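You operate a simulated robot arm through the tools that you are given. There is no shell and no other tool.

Carry out the task below with a simulated robot arm. There is one attempt and no reset: what you move stays moved.

JOB
Clamp the small hanger, push both foam sleeves home, then open the clamp.
Fine: hanger unmoved.

Only the result counts: the job must be done as asked and must still hold three seconds after the hand-in. Knocking over, shifting, dropping, spilling or breaking anything else fails it.

ROBOT AND FRAMES
A 7-joint arm with a three-finger gripper, fixed in place. Base frame: the origin is on the floor under the middle of its stand, x ahead of it, y to its left, z up. Readings come in m, degrees, newtons and seconds.
It reaches about 0.977 m from its shoulder. Its first joint turns from -166.0 to 166.0 degrees. Payload 2.69 kg.
The TCP is the grasp point between the finger pads, 0.029 m short of the fingertips. In the tool frame z runs along the fingers and y along their closing line. The gripper opens to 0.12 m; its body begins 0.078 m behind the TCP.
Orientation is that of the tool frame in the base frame, as a unit quaternion [x, y, z, w]. With the fingers straight down and closing along the base's y, the tool's x points along the base's -x, its y along +y and its z along -z.

CONTROLS
- The arm moves only by the tool move_arm. Its argument "increments" is a list of rows, each an object (a shift or turn left out is 0, a gripper value left out holds the last) with "dp": the shift along the base's x, y, z in units of 300 mm (1.0 is 300 mm), a list of three; "rot": the turn, a rotation vector about the base's x, y, z in units of 120 degrees (1.0 is 120 degrees), a list of three. In form: [{"dp": [dx, dy, dz], "rot": [rx, ry, rz]}, ...]. A call has 1 to 20 rows; each row is the pose to reach, as a shift and turn from the pose commanded when the call began. "grip" is the gripper command, from -1 (shut) to 1 (fully open), values between in proportion, set as the call begins (left out, the last holds). A call with a number of a shift or a turn outside -1 to 1 is refused whole. A row lasts 0.2 s, in which the tool goes at most 0.05 m and 8.6 degrees; a call with a longer step from one row to the next is refused whole, and so is a gripper value outside its range. A pose out of reach is approached as far as the arm can. The call stops where the force on the tool passes 40 N (or 10 N more than at its start, if that is more) or the arm is blocked; 0.2 s more then pass. The fingers move at their own pace (about 0.1362 m/s each) and stop on an object; they squeeze with about 37 N. The grip force told is the motor's: it shows also when the fingers shut on nothing. Time passes only in rows, and 0.2 s behind the last, so rows that repeat a pose let the fingers close. It gives the time, the measured TCP pose, the force on the tool (base axes), the opening and the grip force at its end, in the units of the frame above (readings bear some noise), with the torque about the TCP (base axes, N m) and any sound that the robot's microphone picked up, and new pictures: "views" is both (left out), scene, wrist or none.
- Cameras (640 x 400 px; columns grow to the right, rows downward): "scene" is fixed at [0.2187, -0.6493, 1.4705]; the picture's right is [0.82, -0.57, 0.00], its down [-0.15, -0.21, -0.97] and it looks along [0.55, 0.79, -0.26] (base axes); focal length 326 px, centre (320, 200). "wrist" rides on the gripper at [0.063, 0, -0.104] in the tool frame; the picture's right is [0.01, 1.00, 0.00], its down [-0.83, 0.00, -0.56] and it looks along [-0.56, 0.00, 0.83] (tool axes); focal length 275 px, centre (320, 200). There is no depth. A picture from a camera that has moved, and an enlarged one, comes with that camera's place and axes in the base frame and with its lens.
- lift_body(by): moves the trunk up (or, below 0, down) by that many m; the arm rides with it, the base frame stays. It gives what a move gives, with no picture.
- zoom(camera, box): a new picture of the part [left, top, right, bottom] of that camera's present view, enlarged. No time passes.
- close_job(): hands the job in; it is judged then, once.

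Nothing tells you positions but the pictures and the camera data. Unless the task says otherwise, let go and move clear before handing in.

The tools are called after "Request:" as a command line: name --argument value ..., lists and objects as JSON in quotes. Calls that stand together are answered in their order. move_arm: Moves the arm, as the interface text tells. Its arguments: {"type":"object","properties":{"increments":{"type":"array"},"grip":{"type":"number"},"views":{"type":"string","enum":["both","scene","wrist","none"]}},"required":["increments"]} The other tools are called the same way: lift_body (by) moves the trunk up or down; zoom (camera, box) takes an enlarged picture of a part of a camera's view; close_job () hands the job in.

At the start:

```text
clock: 0.0
tcp_pos: [0.4952, -0.114, 1.3159]
orientation: [0.0, 1.0, 0.001, 0.0]
force: [-0.9, -0.7, 0.2]
ft_torque: [0.03, 0.0, -0.03]
gripper_width: 0.1201
grasp_force: 0.0
trunk travel left (down, up): [-0.4, 0.186]
```

scene: 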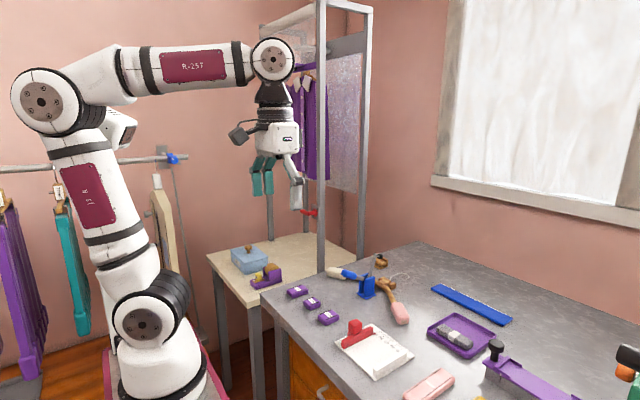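
wrist: 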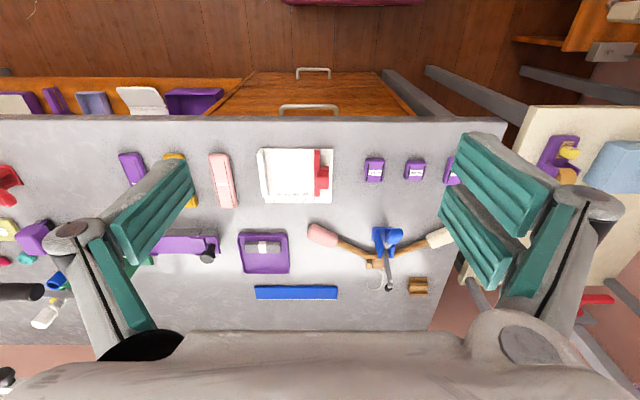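

I see a workbench with a small wooden hanger near a blue clamp-like fixture, with one pink and one cream foam sleeve on its arms. I'll zoom in on this to understand the parts before moving.

Request:
zoom --camera "scene" --box '[310, 240, 430, 330]'

Request:
zoom --camera "wrist" --box '[290, 200, 470, 310]'

Request:
zoom --camera "scene" --box '[240, 230, 440, 355]'

```text
4.44 times, centred on (370, 285) of scene
camera zoom: at [0.2187, -0.6493, 1.4705], right [0.82, -0.57, 0.0], down [-0.15, -0.21, -0.97], along [0.55, 0.79, -0.26], focal length 1450 px, centre (98, -178)
```

zoom: 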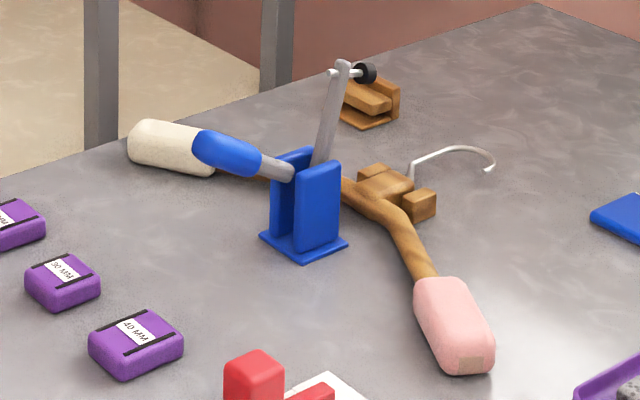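

```text
3.56 times, centred on (380, 255) of wrist
camera zoom: at [0.4318, -0.1145, 1.4204], right [-0.01, 1.0, 0.0], down [0.83, 0.0, 0.56], along [0.56, 0.0, -0.83], focal length 979 px, centre (107, 4)
```

zoom: 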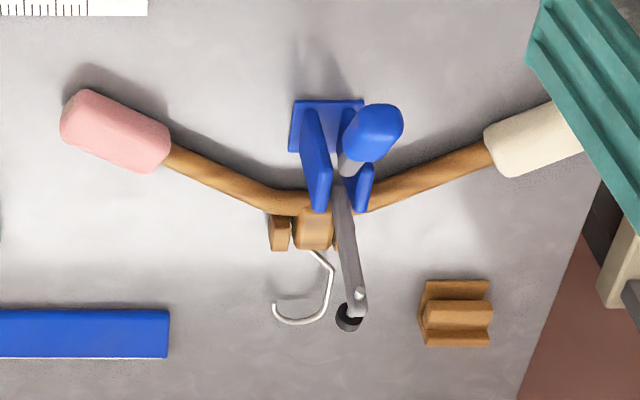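

```text
3.20 times, centred on (340, 292) of scene
camera zoom: at [0.2187, -0.6493, 1.4705], right [0.82, -0.57, 0.0], down [-0.15, -0.21, -0.97], along [0.55, 0.79, -0.26], focal length 1044 px, centre (256, -96)
```

zoom: 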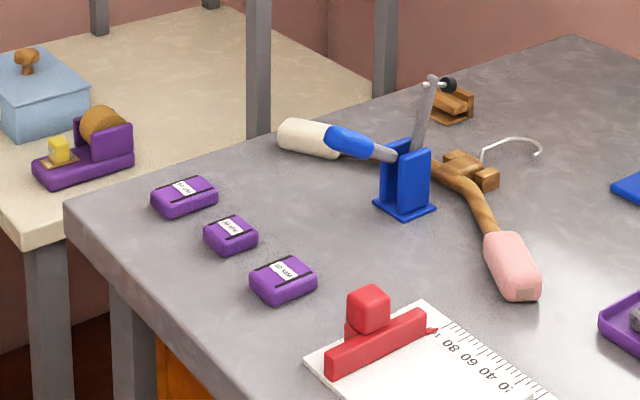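

The bench top comes out at about z ≈ 0.90, with the blue toggle clamp near (0.87, 0.03) standing open. Before moving I'll take closer looks at the clamp, the cradle and both sleeves.

Request:
zoom --camera "scene" --box '[350, 250, 398, 300]'

Request:
zoom --camera "scene" --box '[376, 272, 424, 332]'

Request:
zoom --camera "scene" --box '[325, 255, 373, 285]'

Request:
zoom --camera "wrist" --box '[350, 220, 430, 300]'

Request:
zoom --camera "wrist" --box '[0, 80, 300, 320]'

Request:
zoom --camera "scene" --box '[400, 270, 640, 400]'

```text
8.00 times, centred on (374, 275) of scene
camera zoom: at [0.2187, -0.6493, 1.4705], right [0.82, -0.57, 0.0], down [-0.15, -0.21, -0.97], along [0.55, 0.79, -0.26], focal length 2609 px, centre (-112, -400)
```

zoom: 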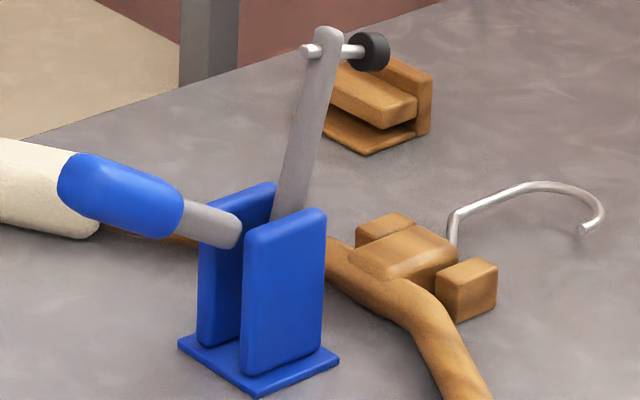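

```text
6.67 times, centred on (400, 302) of scene
camera zoom: at [0.2187, -0.6493, 1.4705], right [0.82, -0.57, 0.0], down [-0.15, -0.21, -0.97], along [0.55, 0.79, -0.26], focal length 2174 px, centre (-213, -480)
```

zoom: 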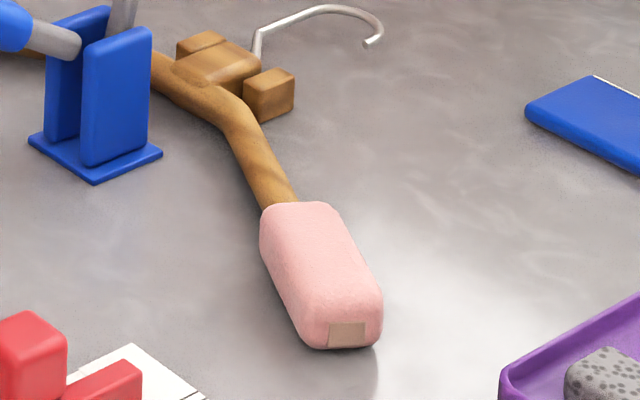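

```text
13.33 times, centred on (349, 270) of scene
camera zoom: at [0.2187, -0.6493, 1.4705], right [0.82, -0.57, 0.0], down [-0.15, -0.21, -0.97], along [0.55, 0.79, -0.26], focal length 4349 px, centre (-67, -733)
```

zoom: 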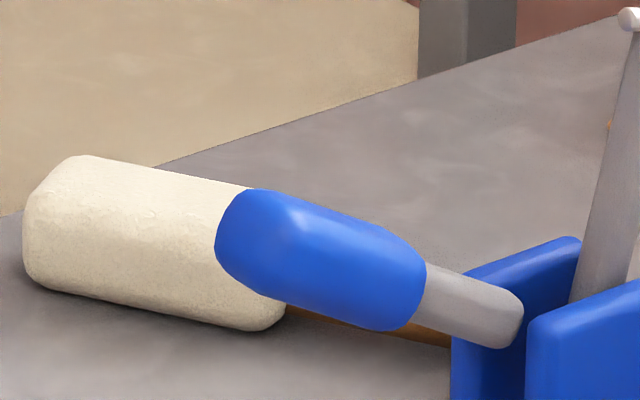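

```text
5.00 times, centred on (390, 260) of wrist
camera zoom: at [0.4318, -0.1145, 1.4204], right [-0.01, 1.0, 0.0], down [0.83, 0.0, 0.56], along [0.56, 0.0, -0.83], focal length 1376 px, centre (-30, -100)
```

zoom: 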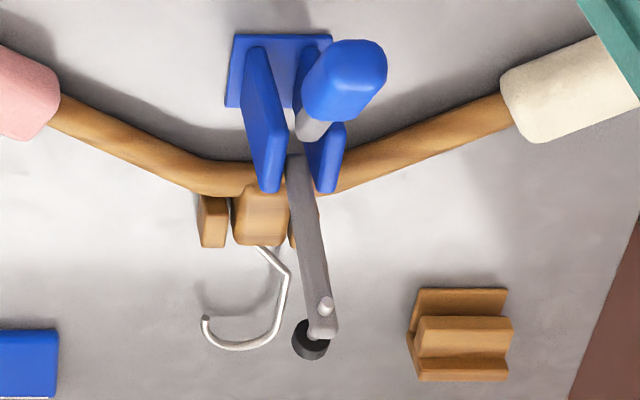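

```text
1.67 times, centred on (150, 200) of wrist
camera zoom: at [0.4318, -0.1145, 1.4204], right [-0.01, 1.0, 0.0], down [0.83, 0.0, 0.56], along [0.56, 0.0, -0.83], focal length 459 px, centre (603, 200)
```

zoom: 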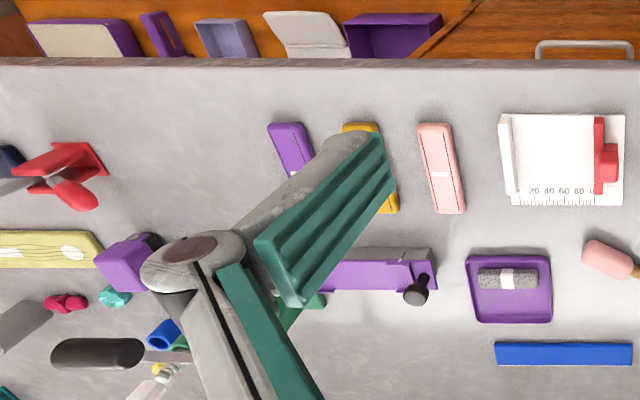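

```text
2.67 times, centred on (520, 335) of scene
camera zoom: at [0.2187, -0.6493, 1.4705], right [0.82, -0.57, 0.0], down [-0.15, -0.21, -0.97], along [0.55, 0.79, -0.26], focal length 870 px, centre (-213, -160)
```

zoom: 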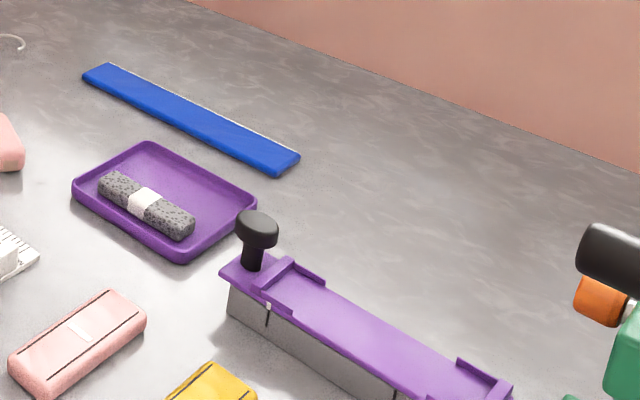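

The clamp lever pivots near (0.88, 0.034, 0.95): the handle points back and up toward me, and the pressing arm stands upright. I'll move the open gripper to a safe height for a closer wrist view of the clamp, hanger and sleeves.

Request:
move_arm --increments '[{"dp": [0.07, 0.06, -0.06]}, {"dp": [0.15, 0.12, -0.13]}, {"dp": [0.23, 0.18, -0.19]}, {"dp": [0.31, 0.25, -0.26]}, {"dp": [0.38, 0.31, -0.32]}, {"dp": [0.46, 0.37, -0.39]}, {"dp": [0.54, 0.43, -0.45]}, {"dp": [0.6, 0.49, -0.5]}, {"dp": [0.6, 0.49, -0.5]}]' --grip 1

```text
clock: 2.0
tcp_pos: [0.6742, 0.0339, 1.1683]
orientation: [0.001, 1.0, -0.001, 0.0]
force: [-0.6, 1.0, -0.6]
ft_torque: [-0.02, 0.02, 0.03]
gripper_width: 0.1202
grasp_force: 0.0
trunk travel left (down, up): [-0.4, 0.186]
camera wrist: at [0.6122, 0.0331, 1.2709], right [0.0, 1.0, 0.0], down [0.83, 0.0, 0.56], along [0.56, 0.0, -0.83], focal length 275 px, centre (320, 200)
```

scene: 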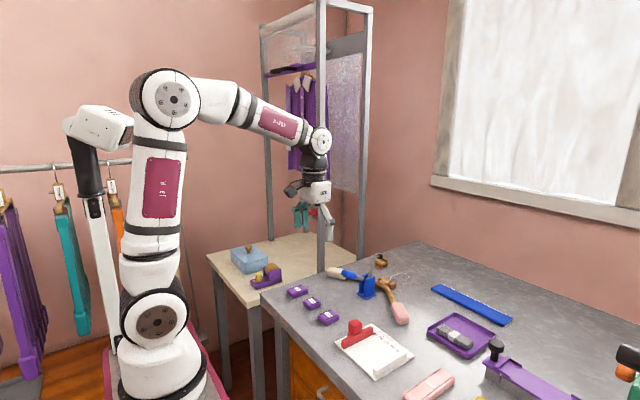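
wrist: 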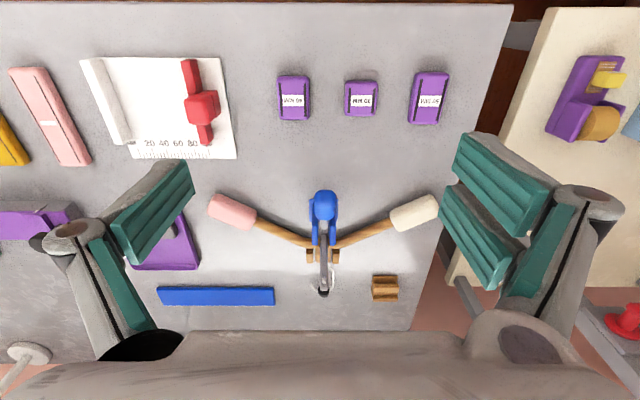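

The wrist view is now centred on the clamp and hanger. I'll zoom in on it from here.

Request:
zoom --camera "wrist" --box '[200, 180, 320, 255]'

Request:
zoom --camera "wrist" --box '[320, 180, 440, 255]'

Request:
zoom --camera "wrist" --box '[270, 180, 410, 310]'

Request:
zoom --camera "wrist" --box '[400, 120, 640, 370]'

Request:
zoom --camera "scene" --box '[280, 180, 360, 300]'

```text
5.33 times, centred on (260, 218) of wrist
camera zoom: at [0.6122, 0.0331, 1.2709], right [0.0, 1.0, 0.0], down [0.83, 0.0, 0.56], along [0.56, 0.0, -0.83], focal length 1468 px, centre (640, 107)
```

zoom: 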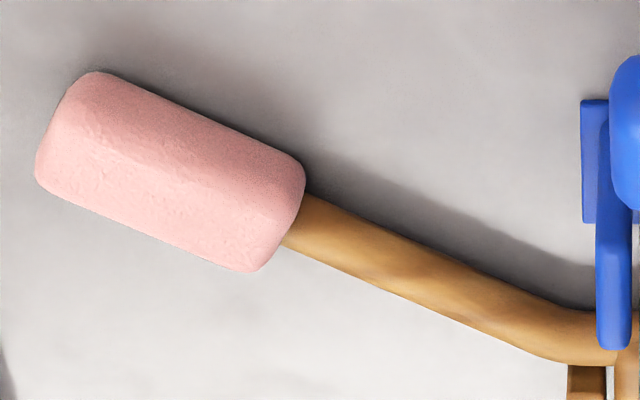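

```text
5.33 times, centred on (380, 218) of wrist
camera zoom: at [0.6122, 0.0331, 1.2709], right [0.0, 1.0, 0.0], down [0.83, 0.0, 0.56], along [0.56, 0.0, -0.83], focal length 1468 px, centre (0, 107)
```

zoom: 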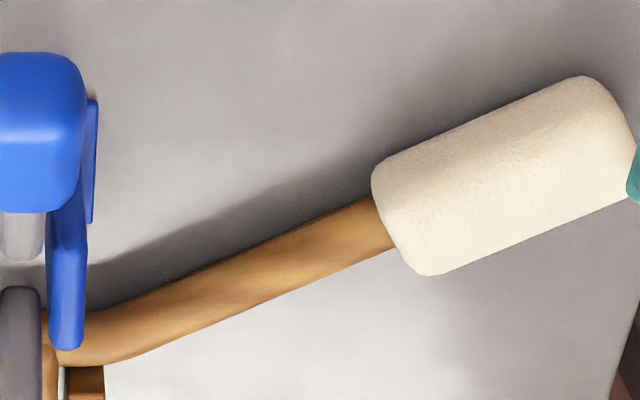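

```text
3.08 times, centred on (340, 245) of wrist
camera zoom: at [0.6122, 0.0331, 1.2709], right [0.0, 1.0, 0.0], down [0.83, 0.0, 0.56], along [0.56, 0.0, -0.83], focal length 847 px, centre (258, 62)
```

zoom: 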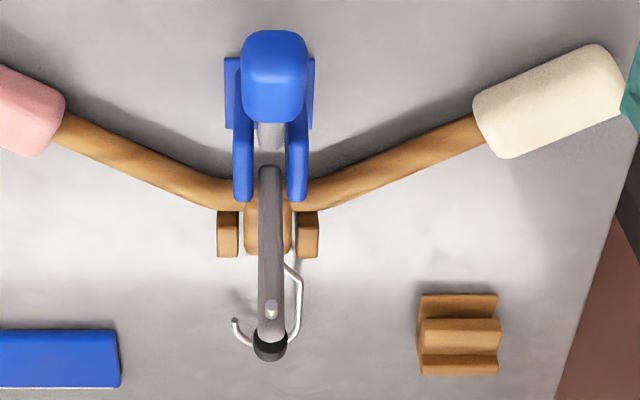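

```text
1.60 times, centred on (520, 245) of wrist
camera zoom: at [0.6122, 0.0331, 1.2709], right [0.0, 1.0, 0.0], down [0.83, 0.0, 0.56], along [0.56, 0.0, -0.83], focal length 440 px, centre (0, 128)
```

zoom: 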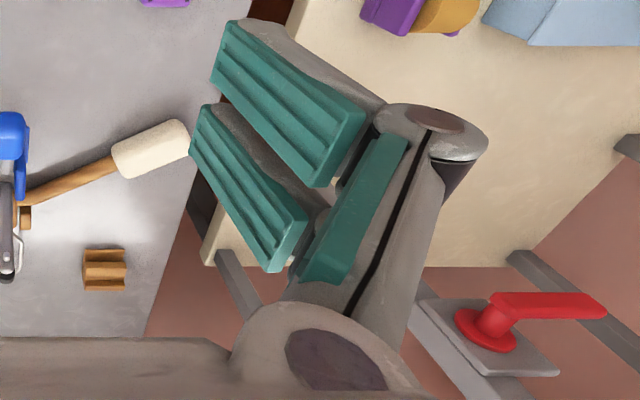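

```text
3.33 times, centred on (320, 240) of scene
camera zoom: at [0.2187, -0.6493, 1.4705], right [0.82, -0.57, 0.0], down [-0.15, -0.21, -0.97], along [0.55, 0.79, -0.26], focal length 1087 px, centre (320, 67)
```

zoom: 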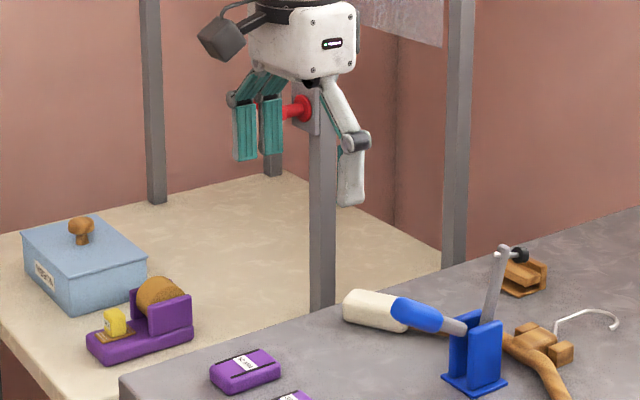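

I make the two sleeves about 67 mm long, with the cream one sitting slightly farther out than the pink. I want to see the pink outer end and the head blocks more closely before choosing how to push.

Request:
zoom --camera "scene" --box '[384, 298, 416, 328]'

Request:
zoom --camera "scene" --box '[376, 272, 404, 294]'

Request:
zoom --camera "wrist" --box '[300, 230, 350, 300]'

Request:
zoom --camera "wrist" --box '[75, 45, 245, 165]'

Request:
zoom --camera "wrist" --box '[270, 60, 460, 130]'

```text
13.33 times, centred on (400, 313) of scene
camera zoom: at [0.2187, -0.6493, 1.4705], right [0.82, -0.57, 0.0], down [-0.15, -0.21, -0.97], along [0.55, 0.79, -0.26], focal length 4349 px, centre (-747, -1307)
```

zoom: 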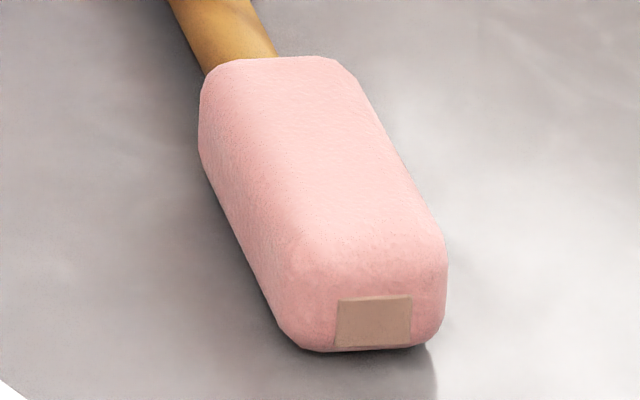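

```text
16.00 times, centred on (390, 283) of scene
camera zoom: at [0.2187, -0.6493, 1.4705], right [0.82, -0.57, 0.0], down [-0.15, -0.21, -0.97], along [0.55, 0.79, -0.26], focal length 5218 px, centre (-800, -1128)
```

zoom: 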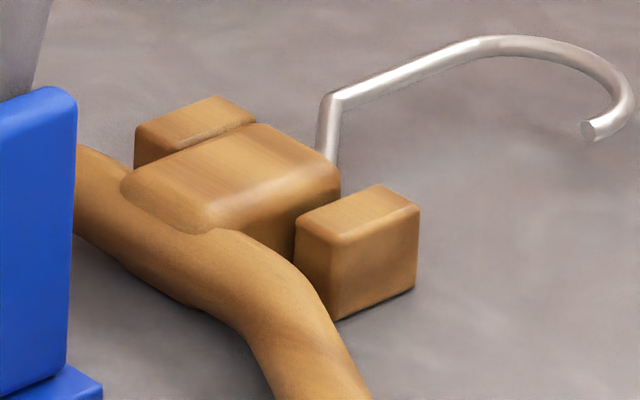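

```text
5.71 times, centred on (325, 265) of wrist
camera zoom: at [0.6122, 0.0331, 1.2709], right [0.0, 1.0, 0.0], down [0.83, 0.0, 0.56], along [0.56, 0.0, -0.83], focal length 1573 px, centre (291, -171)
```

zoom: 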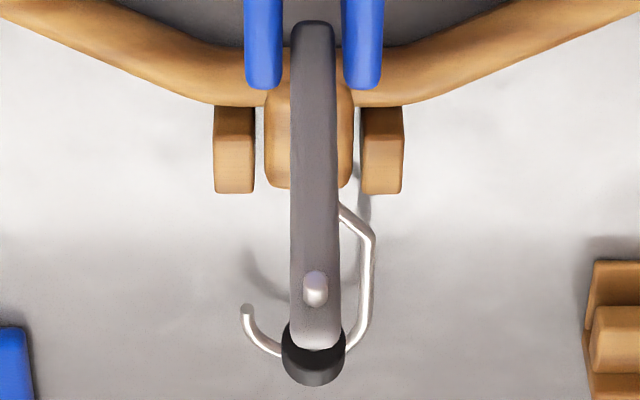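

```text
3.33 times, centred on (160, 105) of wrist
camera zoom: at [0.6122, 0.0331, 1.2709], right [0.0, 1.0, 0.0], down [0.83, 0.0, 0.56], along [0.56, 0.0, -0.83], focal length 918 px, centre (853, 517)
```

zoom: 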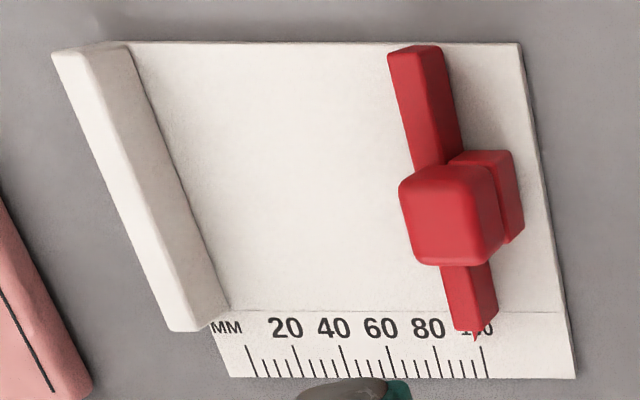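

```text
3.37 times, centred on (365, 95) of wrist
camera zoom: at [0.6122, 0.0331, 1.2709], right [0.0, 1.0, 0.0], down [0.83, 0.0, 0.56], along [0.56, 0.0, -0.83], focal length 927 px, centre (168, 554)
```

zoom: 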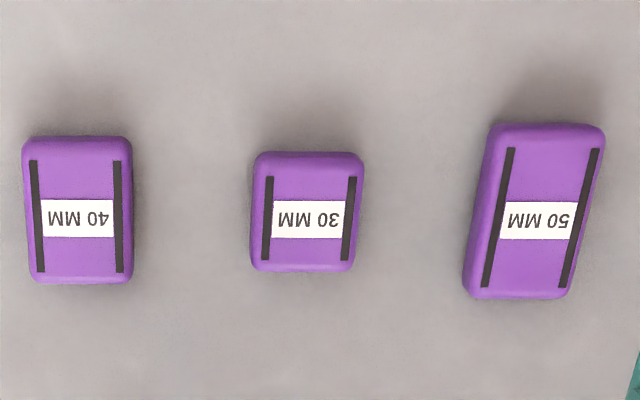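

The other items (gauge blocks, ruler board, second clamp) aren't part of this job, and I'll keep clear of the post with the red lever near y ≈ 0.33. Next I'll line the open fingers up above the blue handle grip, at about (0.805, 0.037, 0.995), and check the alignment.

Request:
move_arm --increments '[{"dp": [0.15, 0.004, -0.05]}, {"dp": [0.3, 0.008, -0.1]}, {"dp": [0.437, 0.012, -0.18]}, {"dp": [0.437, 0.012, -0.3]}, {"dp": [0.437, 0.012, -0.38]}, {"dp": [0.437, 0.012, -0.38]}]' --grip 1

```text
clock: 3.4
tcp_pos: [0.8054, 0.0367, 1.0516]
orientation: [-0.001, 1.0, 0.0, 0.0]
force: [-0.1, -0.2, 0.4]
ft_torque: [0.0, 0.0, -0.01]
gripper_width: 0.12
grasp_force: 0.0
trunk travel left (down, up): [-0.4, 0.186]
camera wrist: at [0.7432, 0.0358, 1.1564], right [-0.01, 1.0, 0.0], down [0.83, 0.0, 0.56], along [0.56, 0.0, -0.83], focal length 275 px, centre (320, 200)
```

scene: 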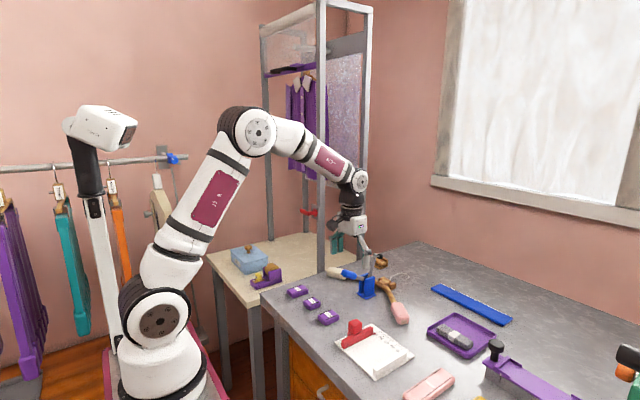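
wrist: 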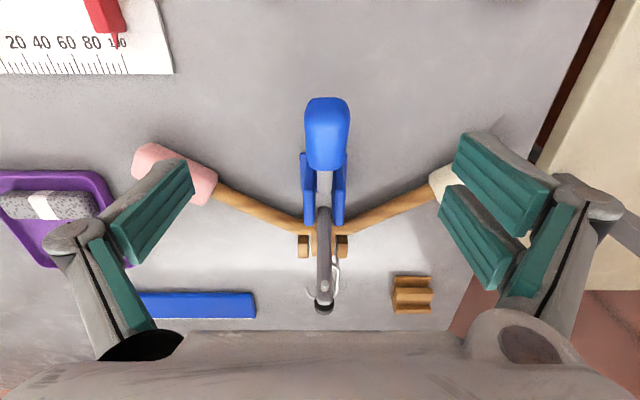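

The handle grip sits centred between the open fingers, at about y ≈ 0.040. I'll go straight down around it and then close gently.

Request:
move_arm --increments '[{"dp": [0, 0.01, -0.1]}, {"dp": [0, 0.01, -0.183]}, {"dp": [0, 0.01, -0.183]}]' --grip 1

```text
clock: 4.2
tcp_pos: [0.8063, 0.0403, 0.998]
orientation: [0.001, 1.0, 0.0, 0.0]
force: [-0.8, -0.3, -1.4]
ft_torque: [-0.03, -0.03, 0.01]
gripper_width: 0.12
grasp_force: 0.1
trunk travel left (down, up): [-0.4, 0.186]
camera wrist: at [0.743, 0.039, 1.1018], right [-0.01, 1.0, 0.0], down [0.83, 0.0, 0.56], along [0.56, 0.0, -0.83], focal length 275 px, centre (320, 200)
```

scene: 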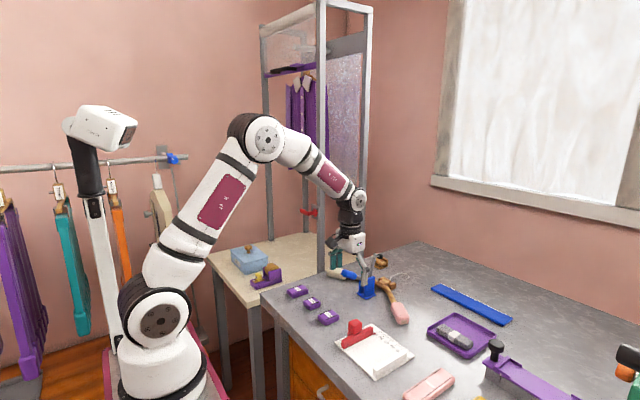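
wrist: 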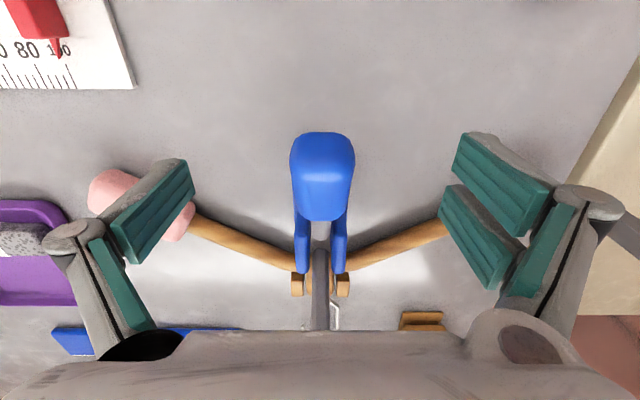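

The grip lies between the fingers with no contact yet. I'll close on it now.

Request:
move_arm --increments '[{"dp": [0, 0, 0]}, {"dp": [0, 0, 0]}, {"dp": [0, 0, 0]}, {"dp": [0, 0, 0]}]' --grip -1

```text
clock: 5.2
tcp_pos: [0.8069, 0.0397, 0.9986]
orientation: [0.0, 1.0, 0.001, 0.0]
force: [-0.7, 5.0, 3.9]
ft_torque: [0.31, 0.0, 0.38]
gripper_width: 0.0252
grasp_force: 44.8
trunk travel left (down, up): [-0.4, 0.186]
camera wrist: at [0.7429, 0.0398, 1.1022], right [-0.01, 1.0, 0.0], down [0.83, 0.01, 0.56], along [0.56, 0.0, -0.83], focal length 275 px, centre (320, 200)
```

scene: 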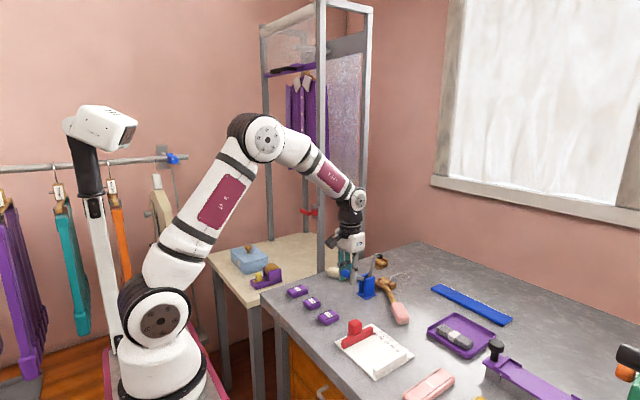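
wrist: 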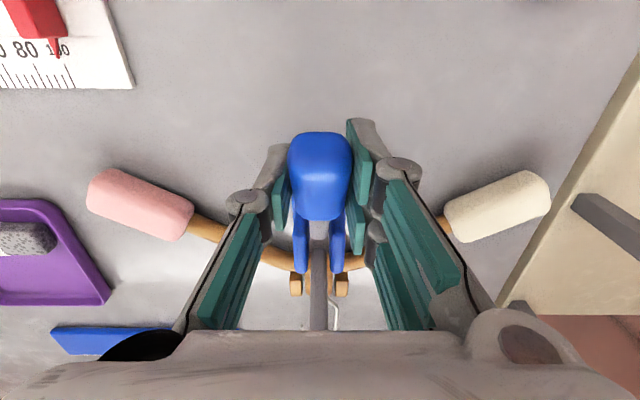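

The handle is held at 25 mm opening with only small side forces. I'll swing it up and forward along an arc about the pivot (near x 0.879, z 0.952) in small steps, and watch the forces.

Request:
move_arm --increments '[{"dp": [0.016, 0, 0.0215]}, {"dp": [0.0317, 0, 0.0407]}, {"dp": [0.05, 0, 0.058]}, {"dp": [0.069, 0, 0.0743]}]'

```text
clock: 6.2
tcp_pos: [0.8251, 0.0399, 1.0202]
orientation: [-0.001, 1.0, 0.0, -0.003]
force: [-20.1, 5.8, -8.4]
ft_torque: [0.14, 1.64, 0.2]
gripper_width: 0.0258
grasp_force: 45.6
trunk travel left (down, up): [-0.4, 0.186]
camera wrist: at [0.7625, 0.0398, 1.1237], right [-0.01, 1.0, 0.0], down [0.83, 0.01, 0.55], along [0.55, 0.0, -0.83], focal length 275 px, centre (320, 200)
```

scene: 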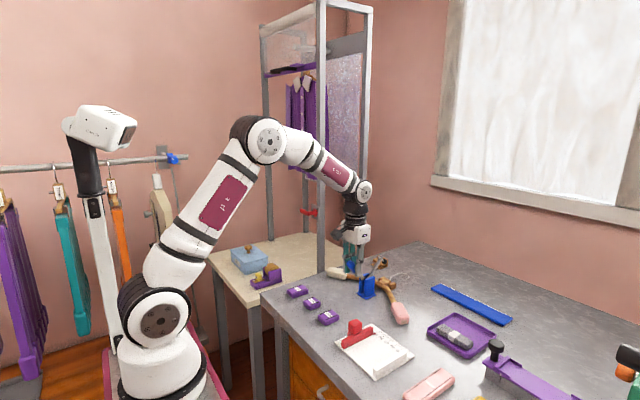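
wrist: 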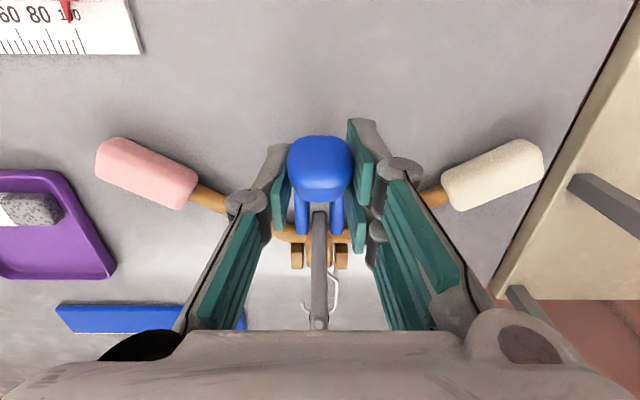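

The lever is following: the handle is rising and the pressing arm is tipping forward, with about 20 N of resistance. I'll carry on along the arc.

Request:
move_arm --increments '[{"dp": [0.0207, 0, 0.014]}, {"dp": [0.0423, 0, 0.0264]}, {"dp": [0.065, 0, 0.0367]}, {"dp": [0.0887, 0, 0.045]}]'

```text
clock: 7.2
tcp_pos: [0.852, 0.0403, 1.0336]
orientation: [0.0, 1.0, 0.0, -0.002]
force: [-20.1, 8.1, -6.8]
ft_torque: [0.19, 1.61, -0.02]
gripper_width: 0.026
grasp_force: 45.0
trunk travel left (down, up): [-0.4, 0.186]
camera wrist: at [0.7892, 0.0399, 1.1375], right [-0.01, 1.0, 0.0], down [0.83, 0.01, 0.55], along [0.55, 0.0, -0.83], focal length 275 px, centre (320, 200)
```

scene: 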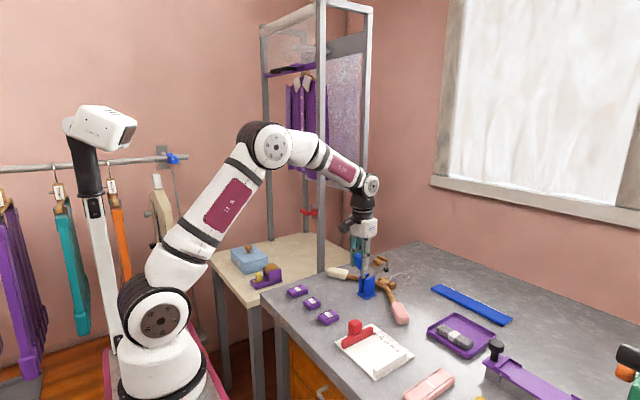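
wrist: 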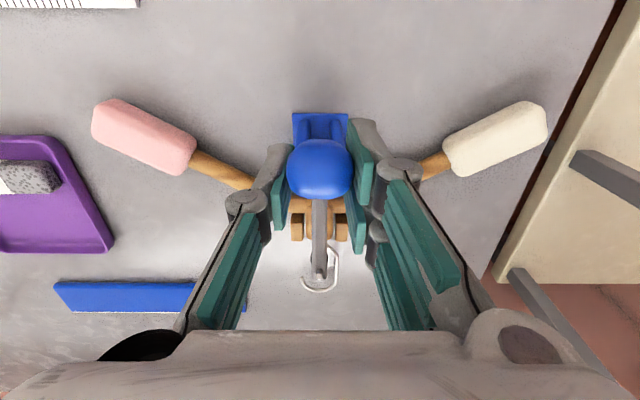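

The motion is smooth and the pressing arm is now nearing the hanger head. I'll continue over the top of the arc.

Request:
move_arm --increments '[{"dp": [0.0243, 0, 0.0064]}, {"dp": [0.049, 0, 0.0107]}, {"dp": [0.074, 0, 0.0124]}, {"dp": [0.099, 0, 0.0124]}]'

Request:
zoom --camera "scene" --box '[340, 220, 420, 310]'

Request:
zoom --camera "wrist" --box '[240, 90, 400, 310]'

```text
clock: 8.2
tcp_pos: [0.8797, 0.0397, 1.038]
orientation: [-0.001, 1.0, -0.001, -0.003]
force: [-34.2, 9.5, -0.4]
ft_torque: [0.24, 0.55, -0.44]
gripper_width: 0.0255
grasp_force: 44.5
trunk travel left (down, up): [-0.4, 0.186]
camera wrist: at [0.8176, 0.0398, 1.1421], right [-0.01, 1.0, 0.0], down [0.83, 0.01, 0.55], along [0.55, 0.0, -0.83], focal length 275 px, centre (320, 200)
```

scene: 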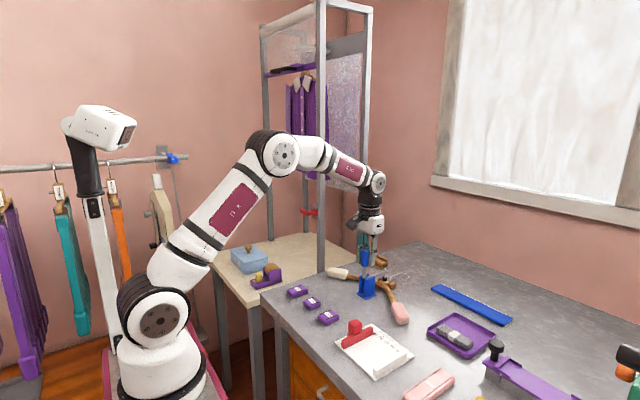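
wrist: 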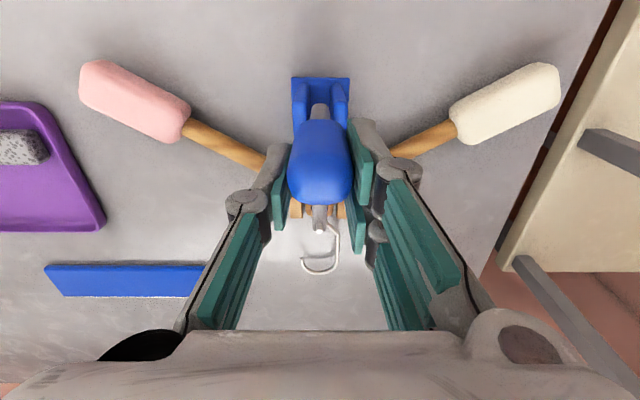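

```text
4.44 times, centred on (380, 265) of scene
camera zoom: at [0.2187, -0.6493, 1.4705], right [0.82, -0.57, 0.0], down [-0.15, -0.21, -0.97], along [0.55, 0.79, -0.26], focal length 1450 px, centre (53, -89)
```

zoom: 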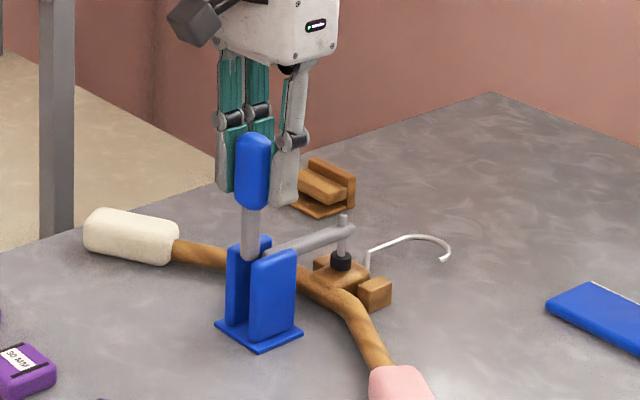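

```text
1.82 times, centred on (320, 200) of wrist
camera zoom: at [0.8176, 0.0398, 1.1421], right [-0.01, 1.0, 0.0], down [0.83, 0.01, 0.55], along [0.55, 0.0, -0.83], focal length 500 px, centre (320, 200)
```

zoom: 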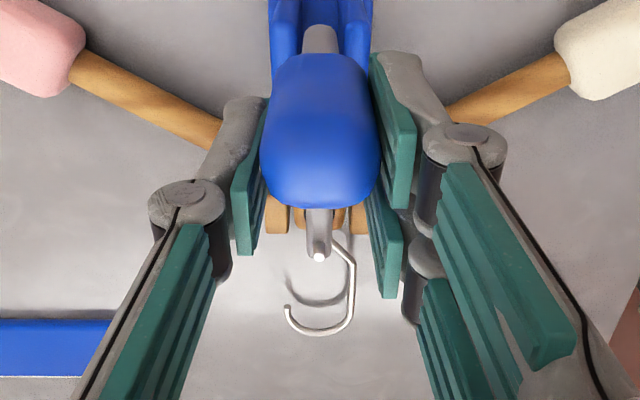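

The black pad is now at or nearly at the hanger head and resistance has risen to about 34 N. I'll push slightly further to feel for the lock.

Request:
move_arm --increments '[{"dp": [0.0125, 0, -0.001]}, {"dp": [0.025, 0, -0.0024]}, {"dp": [0.0375, 0, -0.0045]}, {"dp": [0.0496, 0, -0.007]}]'

Request:
zoom --camera "scene" --box '[350, 250, 410, 300]'

```text
clock: 9.1
tcp_pos: [0.8955, 0.0543, 1.0368]
orientation: [-0.005, 1.0, 0.009, 0.001]
force: [-2.1, 11.0, 1.7]
ft_torque: [0.28, 0.08, -0.25]
gripper_width: 0.0001
grasp_force: 28.7
trunk travel left (down, up): [-0.4, 0.186]
stopped in row 4: the force on the tool passed its limit at 51 N (the readings are from after the stop); the commanded pose is now the measured one
camera wrist: at [0.8322, 0.0507, 1.14], right [-0.02, 1.0, 0.02], down [0.83, 0.0, 0.56], along [0.56, 0.02, -0.83], focal length 275 px, centre (320, 200)
```

scene: 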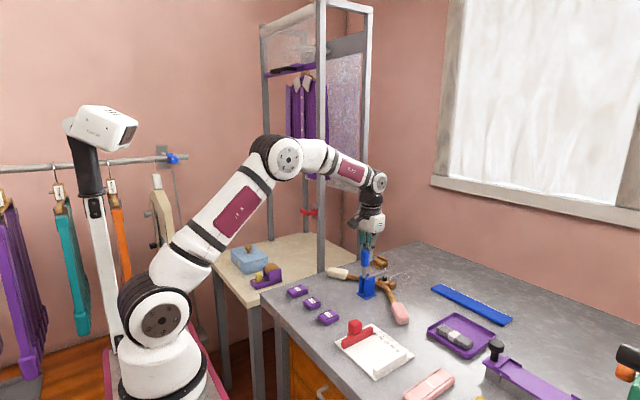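
wrist: 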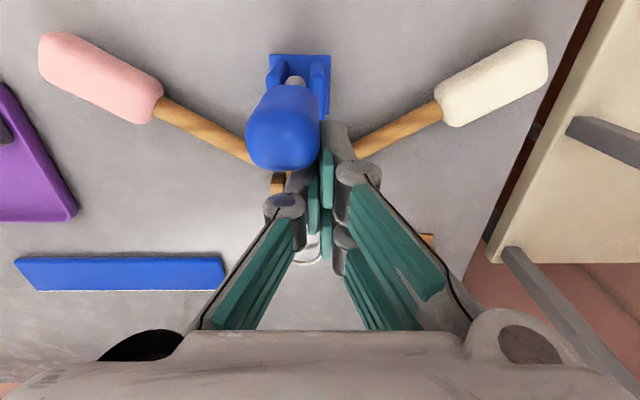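

```text
8.00 times, centred on (380, 275) of scene
camera zoom: at [0.2187, -0.6493, 1.4705], right [0.82, -0.57, 0.0], down [-0.15, -0.21, -0.97], along [0.55, 0.79, -0.26], focal length 2609 px, centre (-160, -400)
```

zoom: 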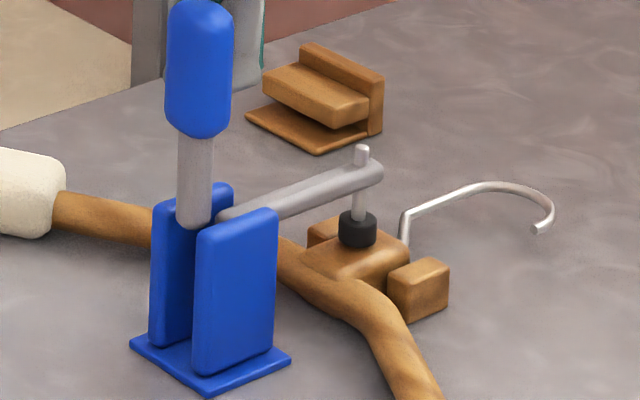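

The handle slipped out of the fingers at 51 N and now stands upright, with the pressing arm about level and its pad on the head. No click was reported, so I'll check whether the pad really bears on the head.

Request:
zoom --camera "scene" --box '[382, 262, 412, 292]'

Request:
zoom --camera "scene" --box '[340, 230, 400, 290]'

Request:
zoom --camera "wrist" --box '[230, 100, 370, 270]'

```text
13.33 times, centred on (397, 277) of scene
camera zoom: at [0.2187, -0.6493, 1.4705], right [0.82, -0.57, 0.0], down [-0.15, -0.21, -0.97], along [0.55, 0.79, -0.26], focal length 4349 px, centre (-707, -827)
```

zoom: 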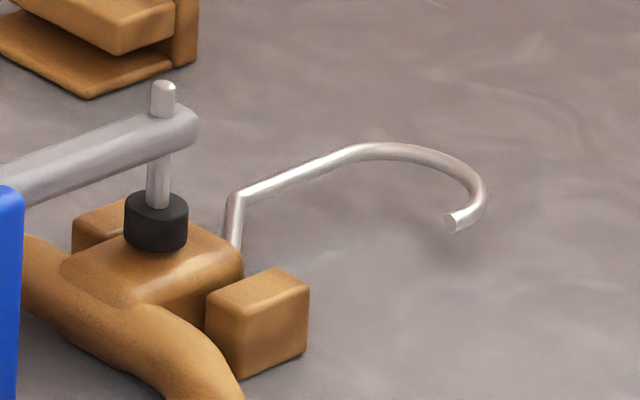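

```text
6.67 times, centred on (370, 260) of scene
camera zoom: at [0.2187, -0.6493, 1.4705], right [0.82, -0.57, 0.0], down [-0.15, -0.21, -0.97], along [0.55, 0.79, -0.26], focal length 2174 px, centre (-13, -200)
```

zoom: 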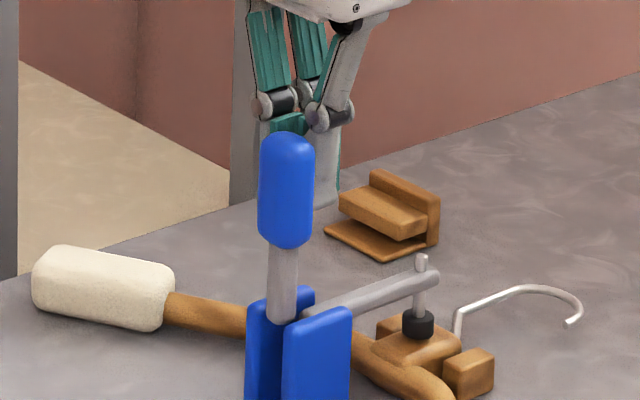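

```text
2.35 times, centred on (300, 185) of wrist
camera zoom: at [0.8322, 0.0507, 1.14], right [-0.02, 1.0, 0.02], down [0.83, 0.0, 0.56], along [0.56, 0.02, -0.83], focal length 648 px, centre (367, 235)
```

zoom: 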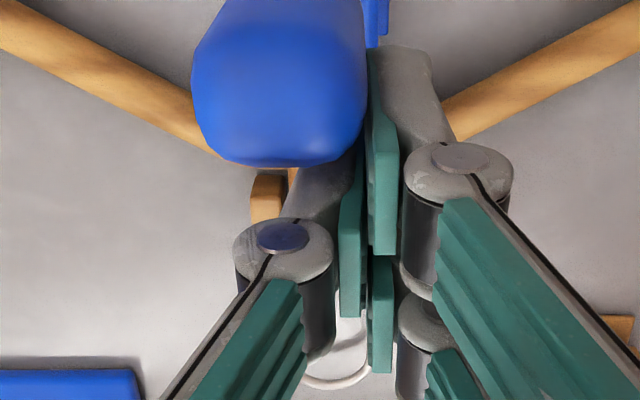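

The pad looks seated on the head, but I want to be sure the toggle has gone fully home. I'll back the fingers off the handle, lift clear, and come round behind it for a gentle push test.

Request:
move_arm --increments '[{"dp": [0.013, 0.012, 0.0]}, {"dp": [0.013, 0.012, 0.1]}, {"dp": [0.013, 0.012, 0.22], "rot": [-0.0086, 0.001, -0.0048]}, {"dp": [0.013, 0.012, 0.33], "rot": [-0.0086, 0.001, -0.0048]}, {"dp": [-0.1, 0.0, 0.33], "rot": [-0.0086, 0.001, -0.0048]}, {"dp": [-0.22, -0.03, 0.33], "rot": [-0.0086, 0.001, -0.0048]}, {"dp": [-0.32, -0.06, 0.33], "rot": [-0.0086, 0.001, -0.0048]}, {"dp": [-0.32, -0.06, 0.33], "rot": [-0.0086, 0.001, -0.0048]}]' --grip -1

Request:
zoom --camera "wrist" --box '[200, 100, 440, 260]'

Request:
zoom --camera "scene" --box '[340, 230, 412, 295]'

```text
clock: 10.9
tcp_pos: [0.8007, 0.0336, 1.1357]
orientation: [0.001, 1.0, -0.001, 0.0]
force: [0.0, 0.3, -0.7]
ft_torque: [-0.01, 0.02, 0.0]
gripper_width: 0.0001
grasp_force: 27.9
trunk travel left (down, up): [-0.4, 0.186]
camera wrist: at [0.7365, 0.033, 1.2386], right [0.0, 1.0, 0.0], down [0.83, 0.0, 0.56], along [0.56, 0.0, -0.83], focal length 275 px, centre (320, 200)
```

scene: 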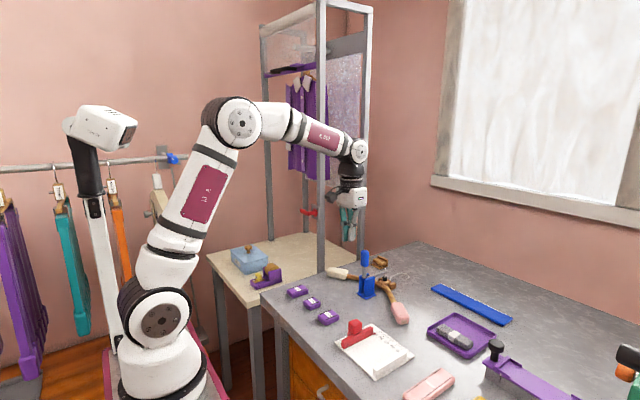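
wrist: 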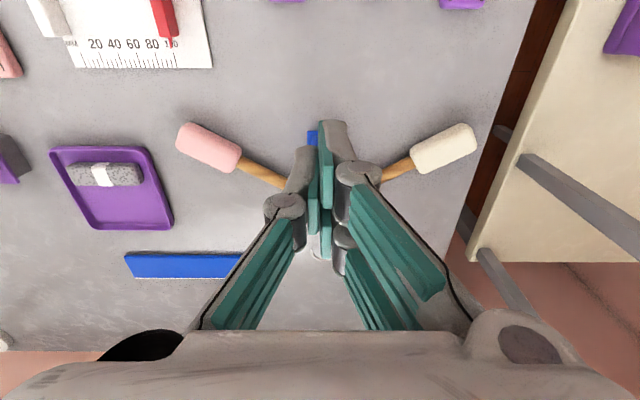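

```text
2.50 times, centred on (320, 180) of wrist
camera zoom: at [0.7365, 0.033, 1.2386], right [0.0, 1.0, 0.0], down [0.83, 0.0, 0.56], along [0.56, 0.0, -0.83], focal length 688 px, centre (320, 250)
```

zoom: 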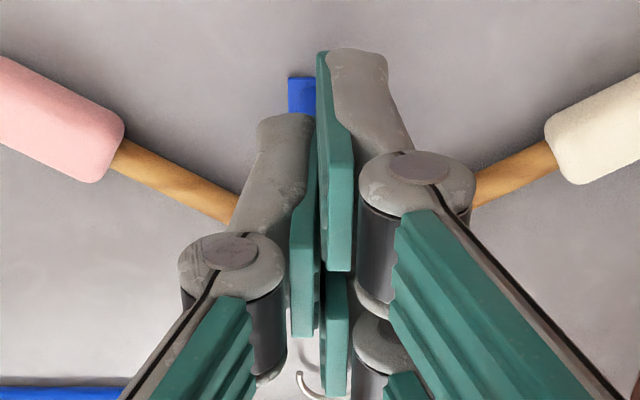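

```text
6.15 times, centred on (376, 262) of scene
camera zoom: at [0.2187, -0.6493, 1.4705], right [0.82, -0.57, 0.0], down [-0.15, -0.21, -0.97], along [0.55, 0.79, -0.26], focal length 2007 px, centre (-25, -185)
```

zoom: 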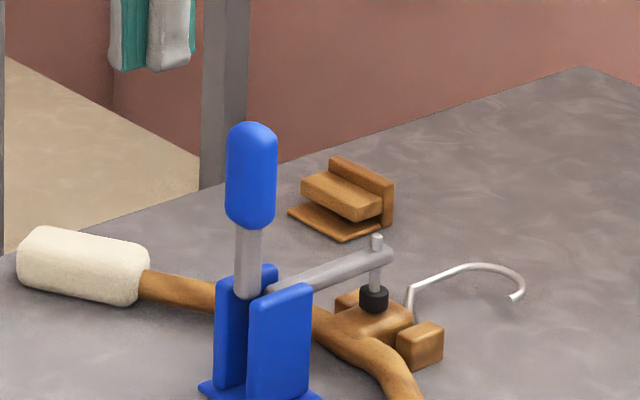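

The handle is standing clear and upright. I'll lower the closed fingers behind it (on the -x side) and nudge it toward +x in small steps to make sure the toggle is fully over.

Request:
move_arm --increments '[{"dp": [-0.02, -0.015, -0.1]}, {"dp": [-0.02, -0.015, -0.2]}, {"dp": [-0.02, -0.015, -0.285]}, {"dp": [-0.02, -0.015, -0.285]}]' --grip -1

Request:
zoom --camera "scene" --box '[320, 220, 412, 295]'

```text
clock: 11.9
tcp_pos: [0.7947, 0.0296, 1.0487]
orientation: [0.001, 1.0, -0.001, -0.001]
force: [-0.4, 0.1, 0.7]
ft_torque: [-0.01, -0.02, -0.02]
gripper_width: 0.0001
grasp_force: 27.5
trunk travel left (down, up): [-0.4, 0.186]
camera wrist: at [0.7303, 0.0285, 1.1528], right [0.0, 1.0, 0.0], down [0.83, 0.0, 0.56], along [0.56, 0.0, -0.83], focal length 275 px, centre (320, 200)
```

scene: 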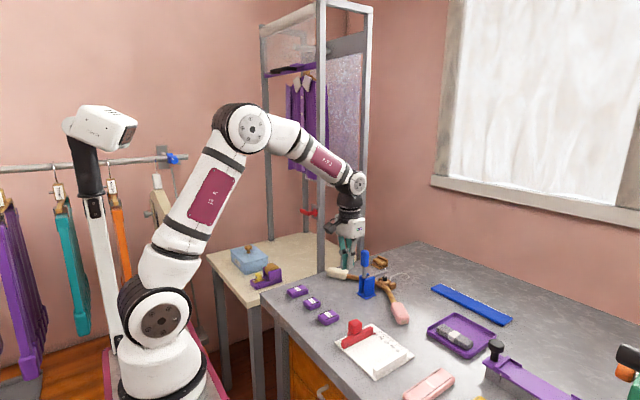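
wrist: 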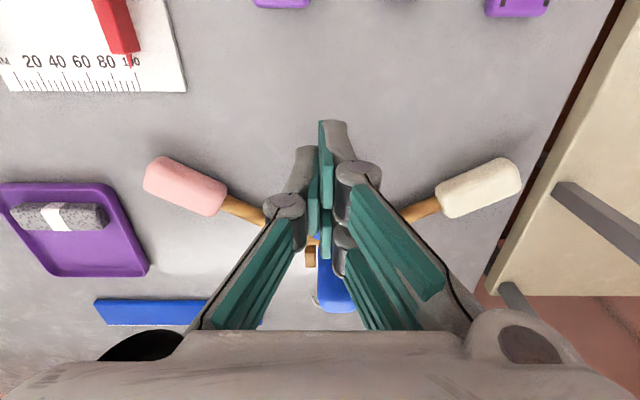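

```text
5.33 times, centred on (366, 258) of scene
camera zoom: at [0.2187, -0.6493, 1.4705], right [0.82, -0.57, 0.0], down [-0.15, -0.21, -0.97], along [0.55, 0.79, -0.26], focal length 1739 px, centre (75, -107)
```

zoom: 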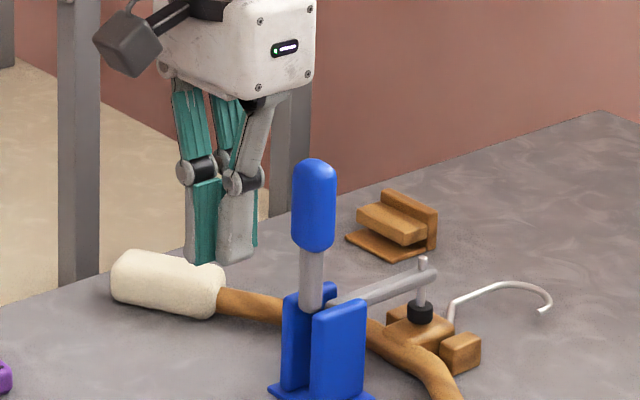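

The closed fingers are behind the handle with a few centimetres of gap. I'll advance slowly toward +x until they make contact.

Request:
move_arm --increments '[{"dp": [0.03, 0, 0]}, {"dp": [0.05, 0, 0]}, {"dp": [0.065, 0, 0]}, {"dp": [0.075, 0, 0]}, {"dp": [0.085, 0, 0]}, {"dp": [0.095, 0, 0]}, {"dp": [0.105, 0, 0]}, {"dp": [0.115, 0, 0]}, {"dp": [0.125, 0, 0]}, {"dp": [0.135, 0, 0]}]'

```text
clock: 14.1
tcp_pos: [0.8351, 0.0286, 1.0493]
orientation: [0.001, 1.0, -0.001, 0.0]
force: [-0.9, 0.4, -0.5]
ft_torque: [-0.02, 0.0, 0.03]
gripper_width: 0.0
grasp_force: 29.0
trunk travel left (down, up): [-0.4, 0.186]
camera wrist: at [0.7706, 0.0282, 1.1539], right [0.0, 1.0, 0.0], down [0.83, 0.0, 0.56], along [0.56, 0.0, -0.83], focal length 275 px, centre (320, 200)
```

scene: 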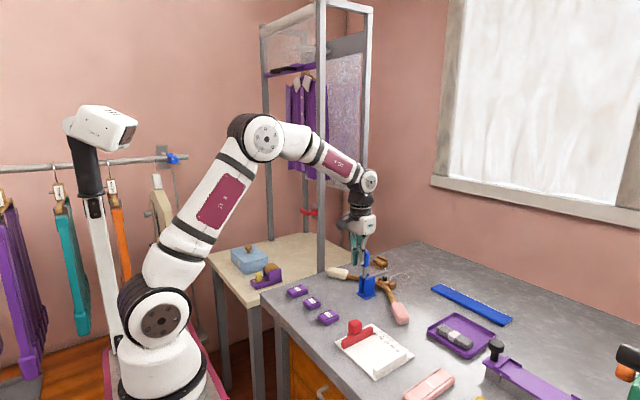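
wrist: 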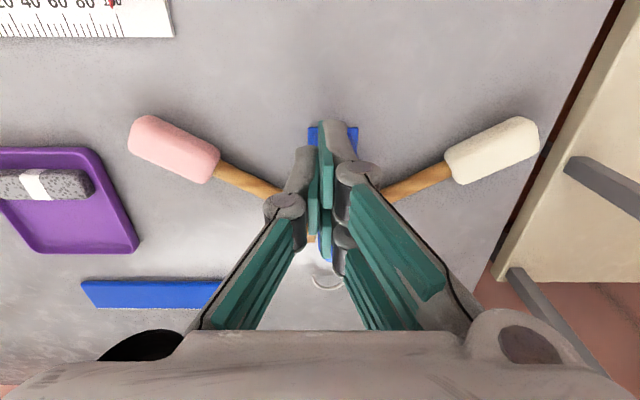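

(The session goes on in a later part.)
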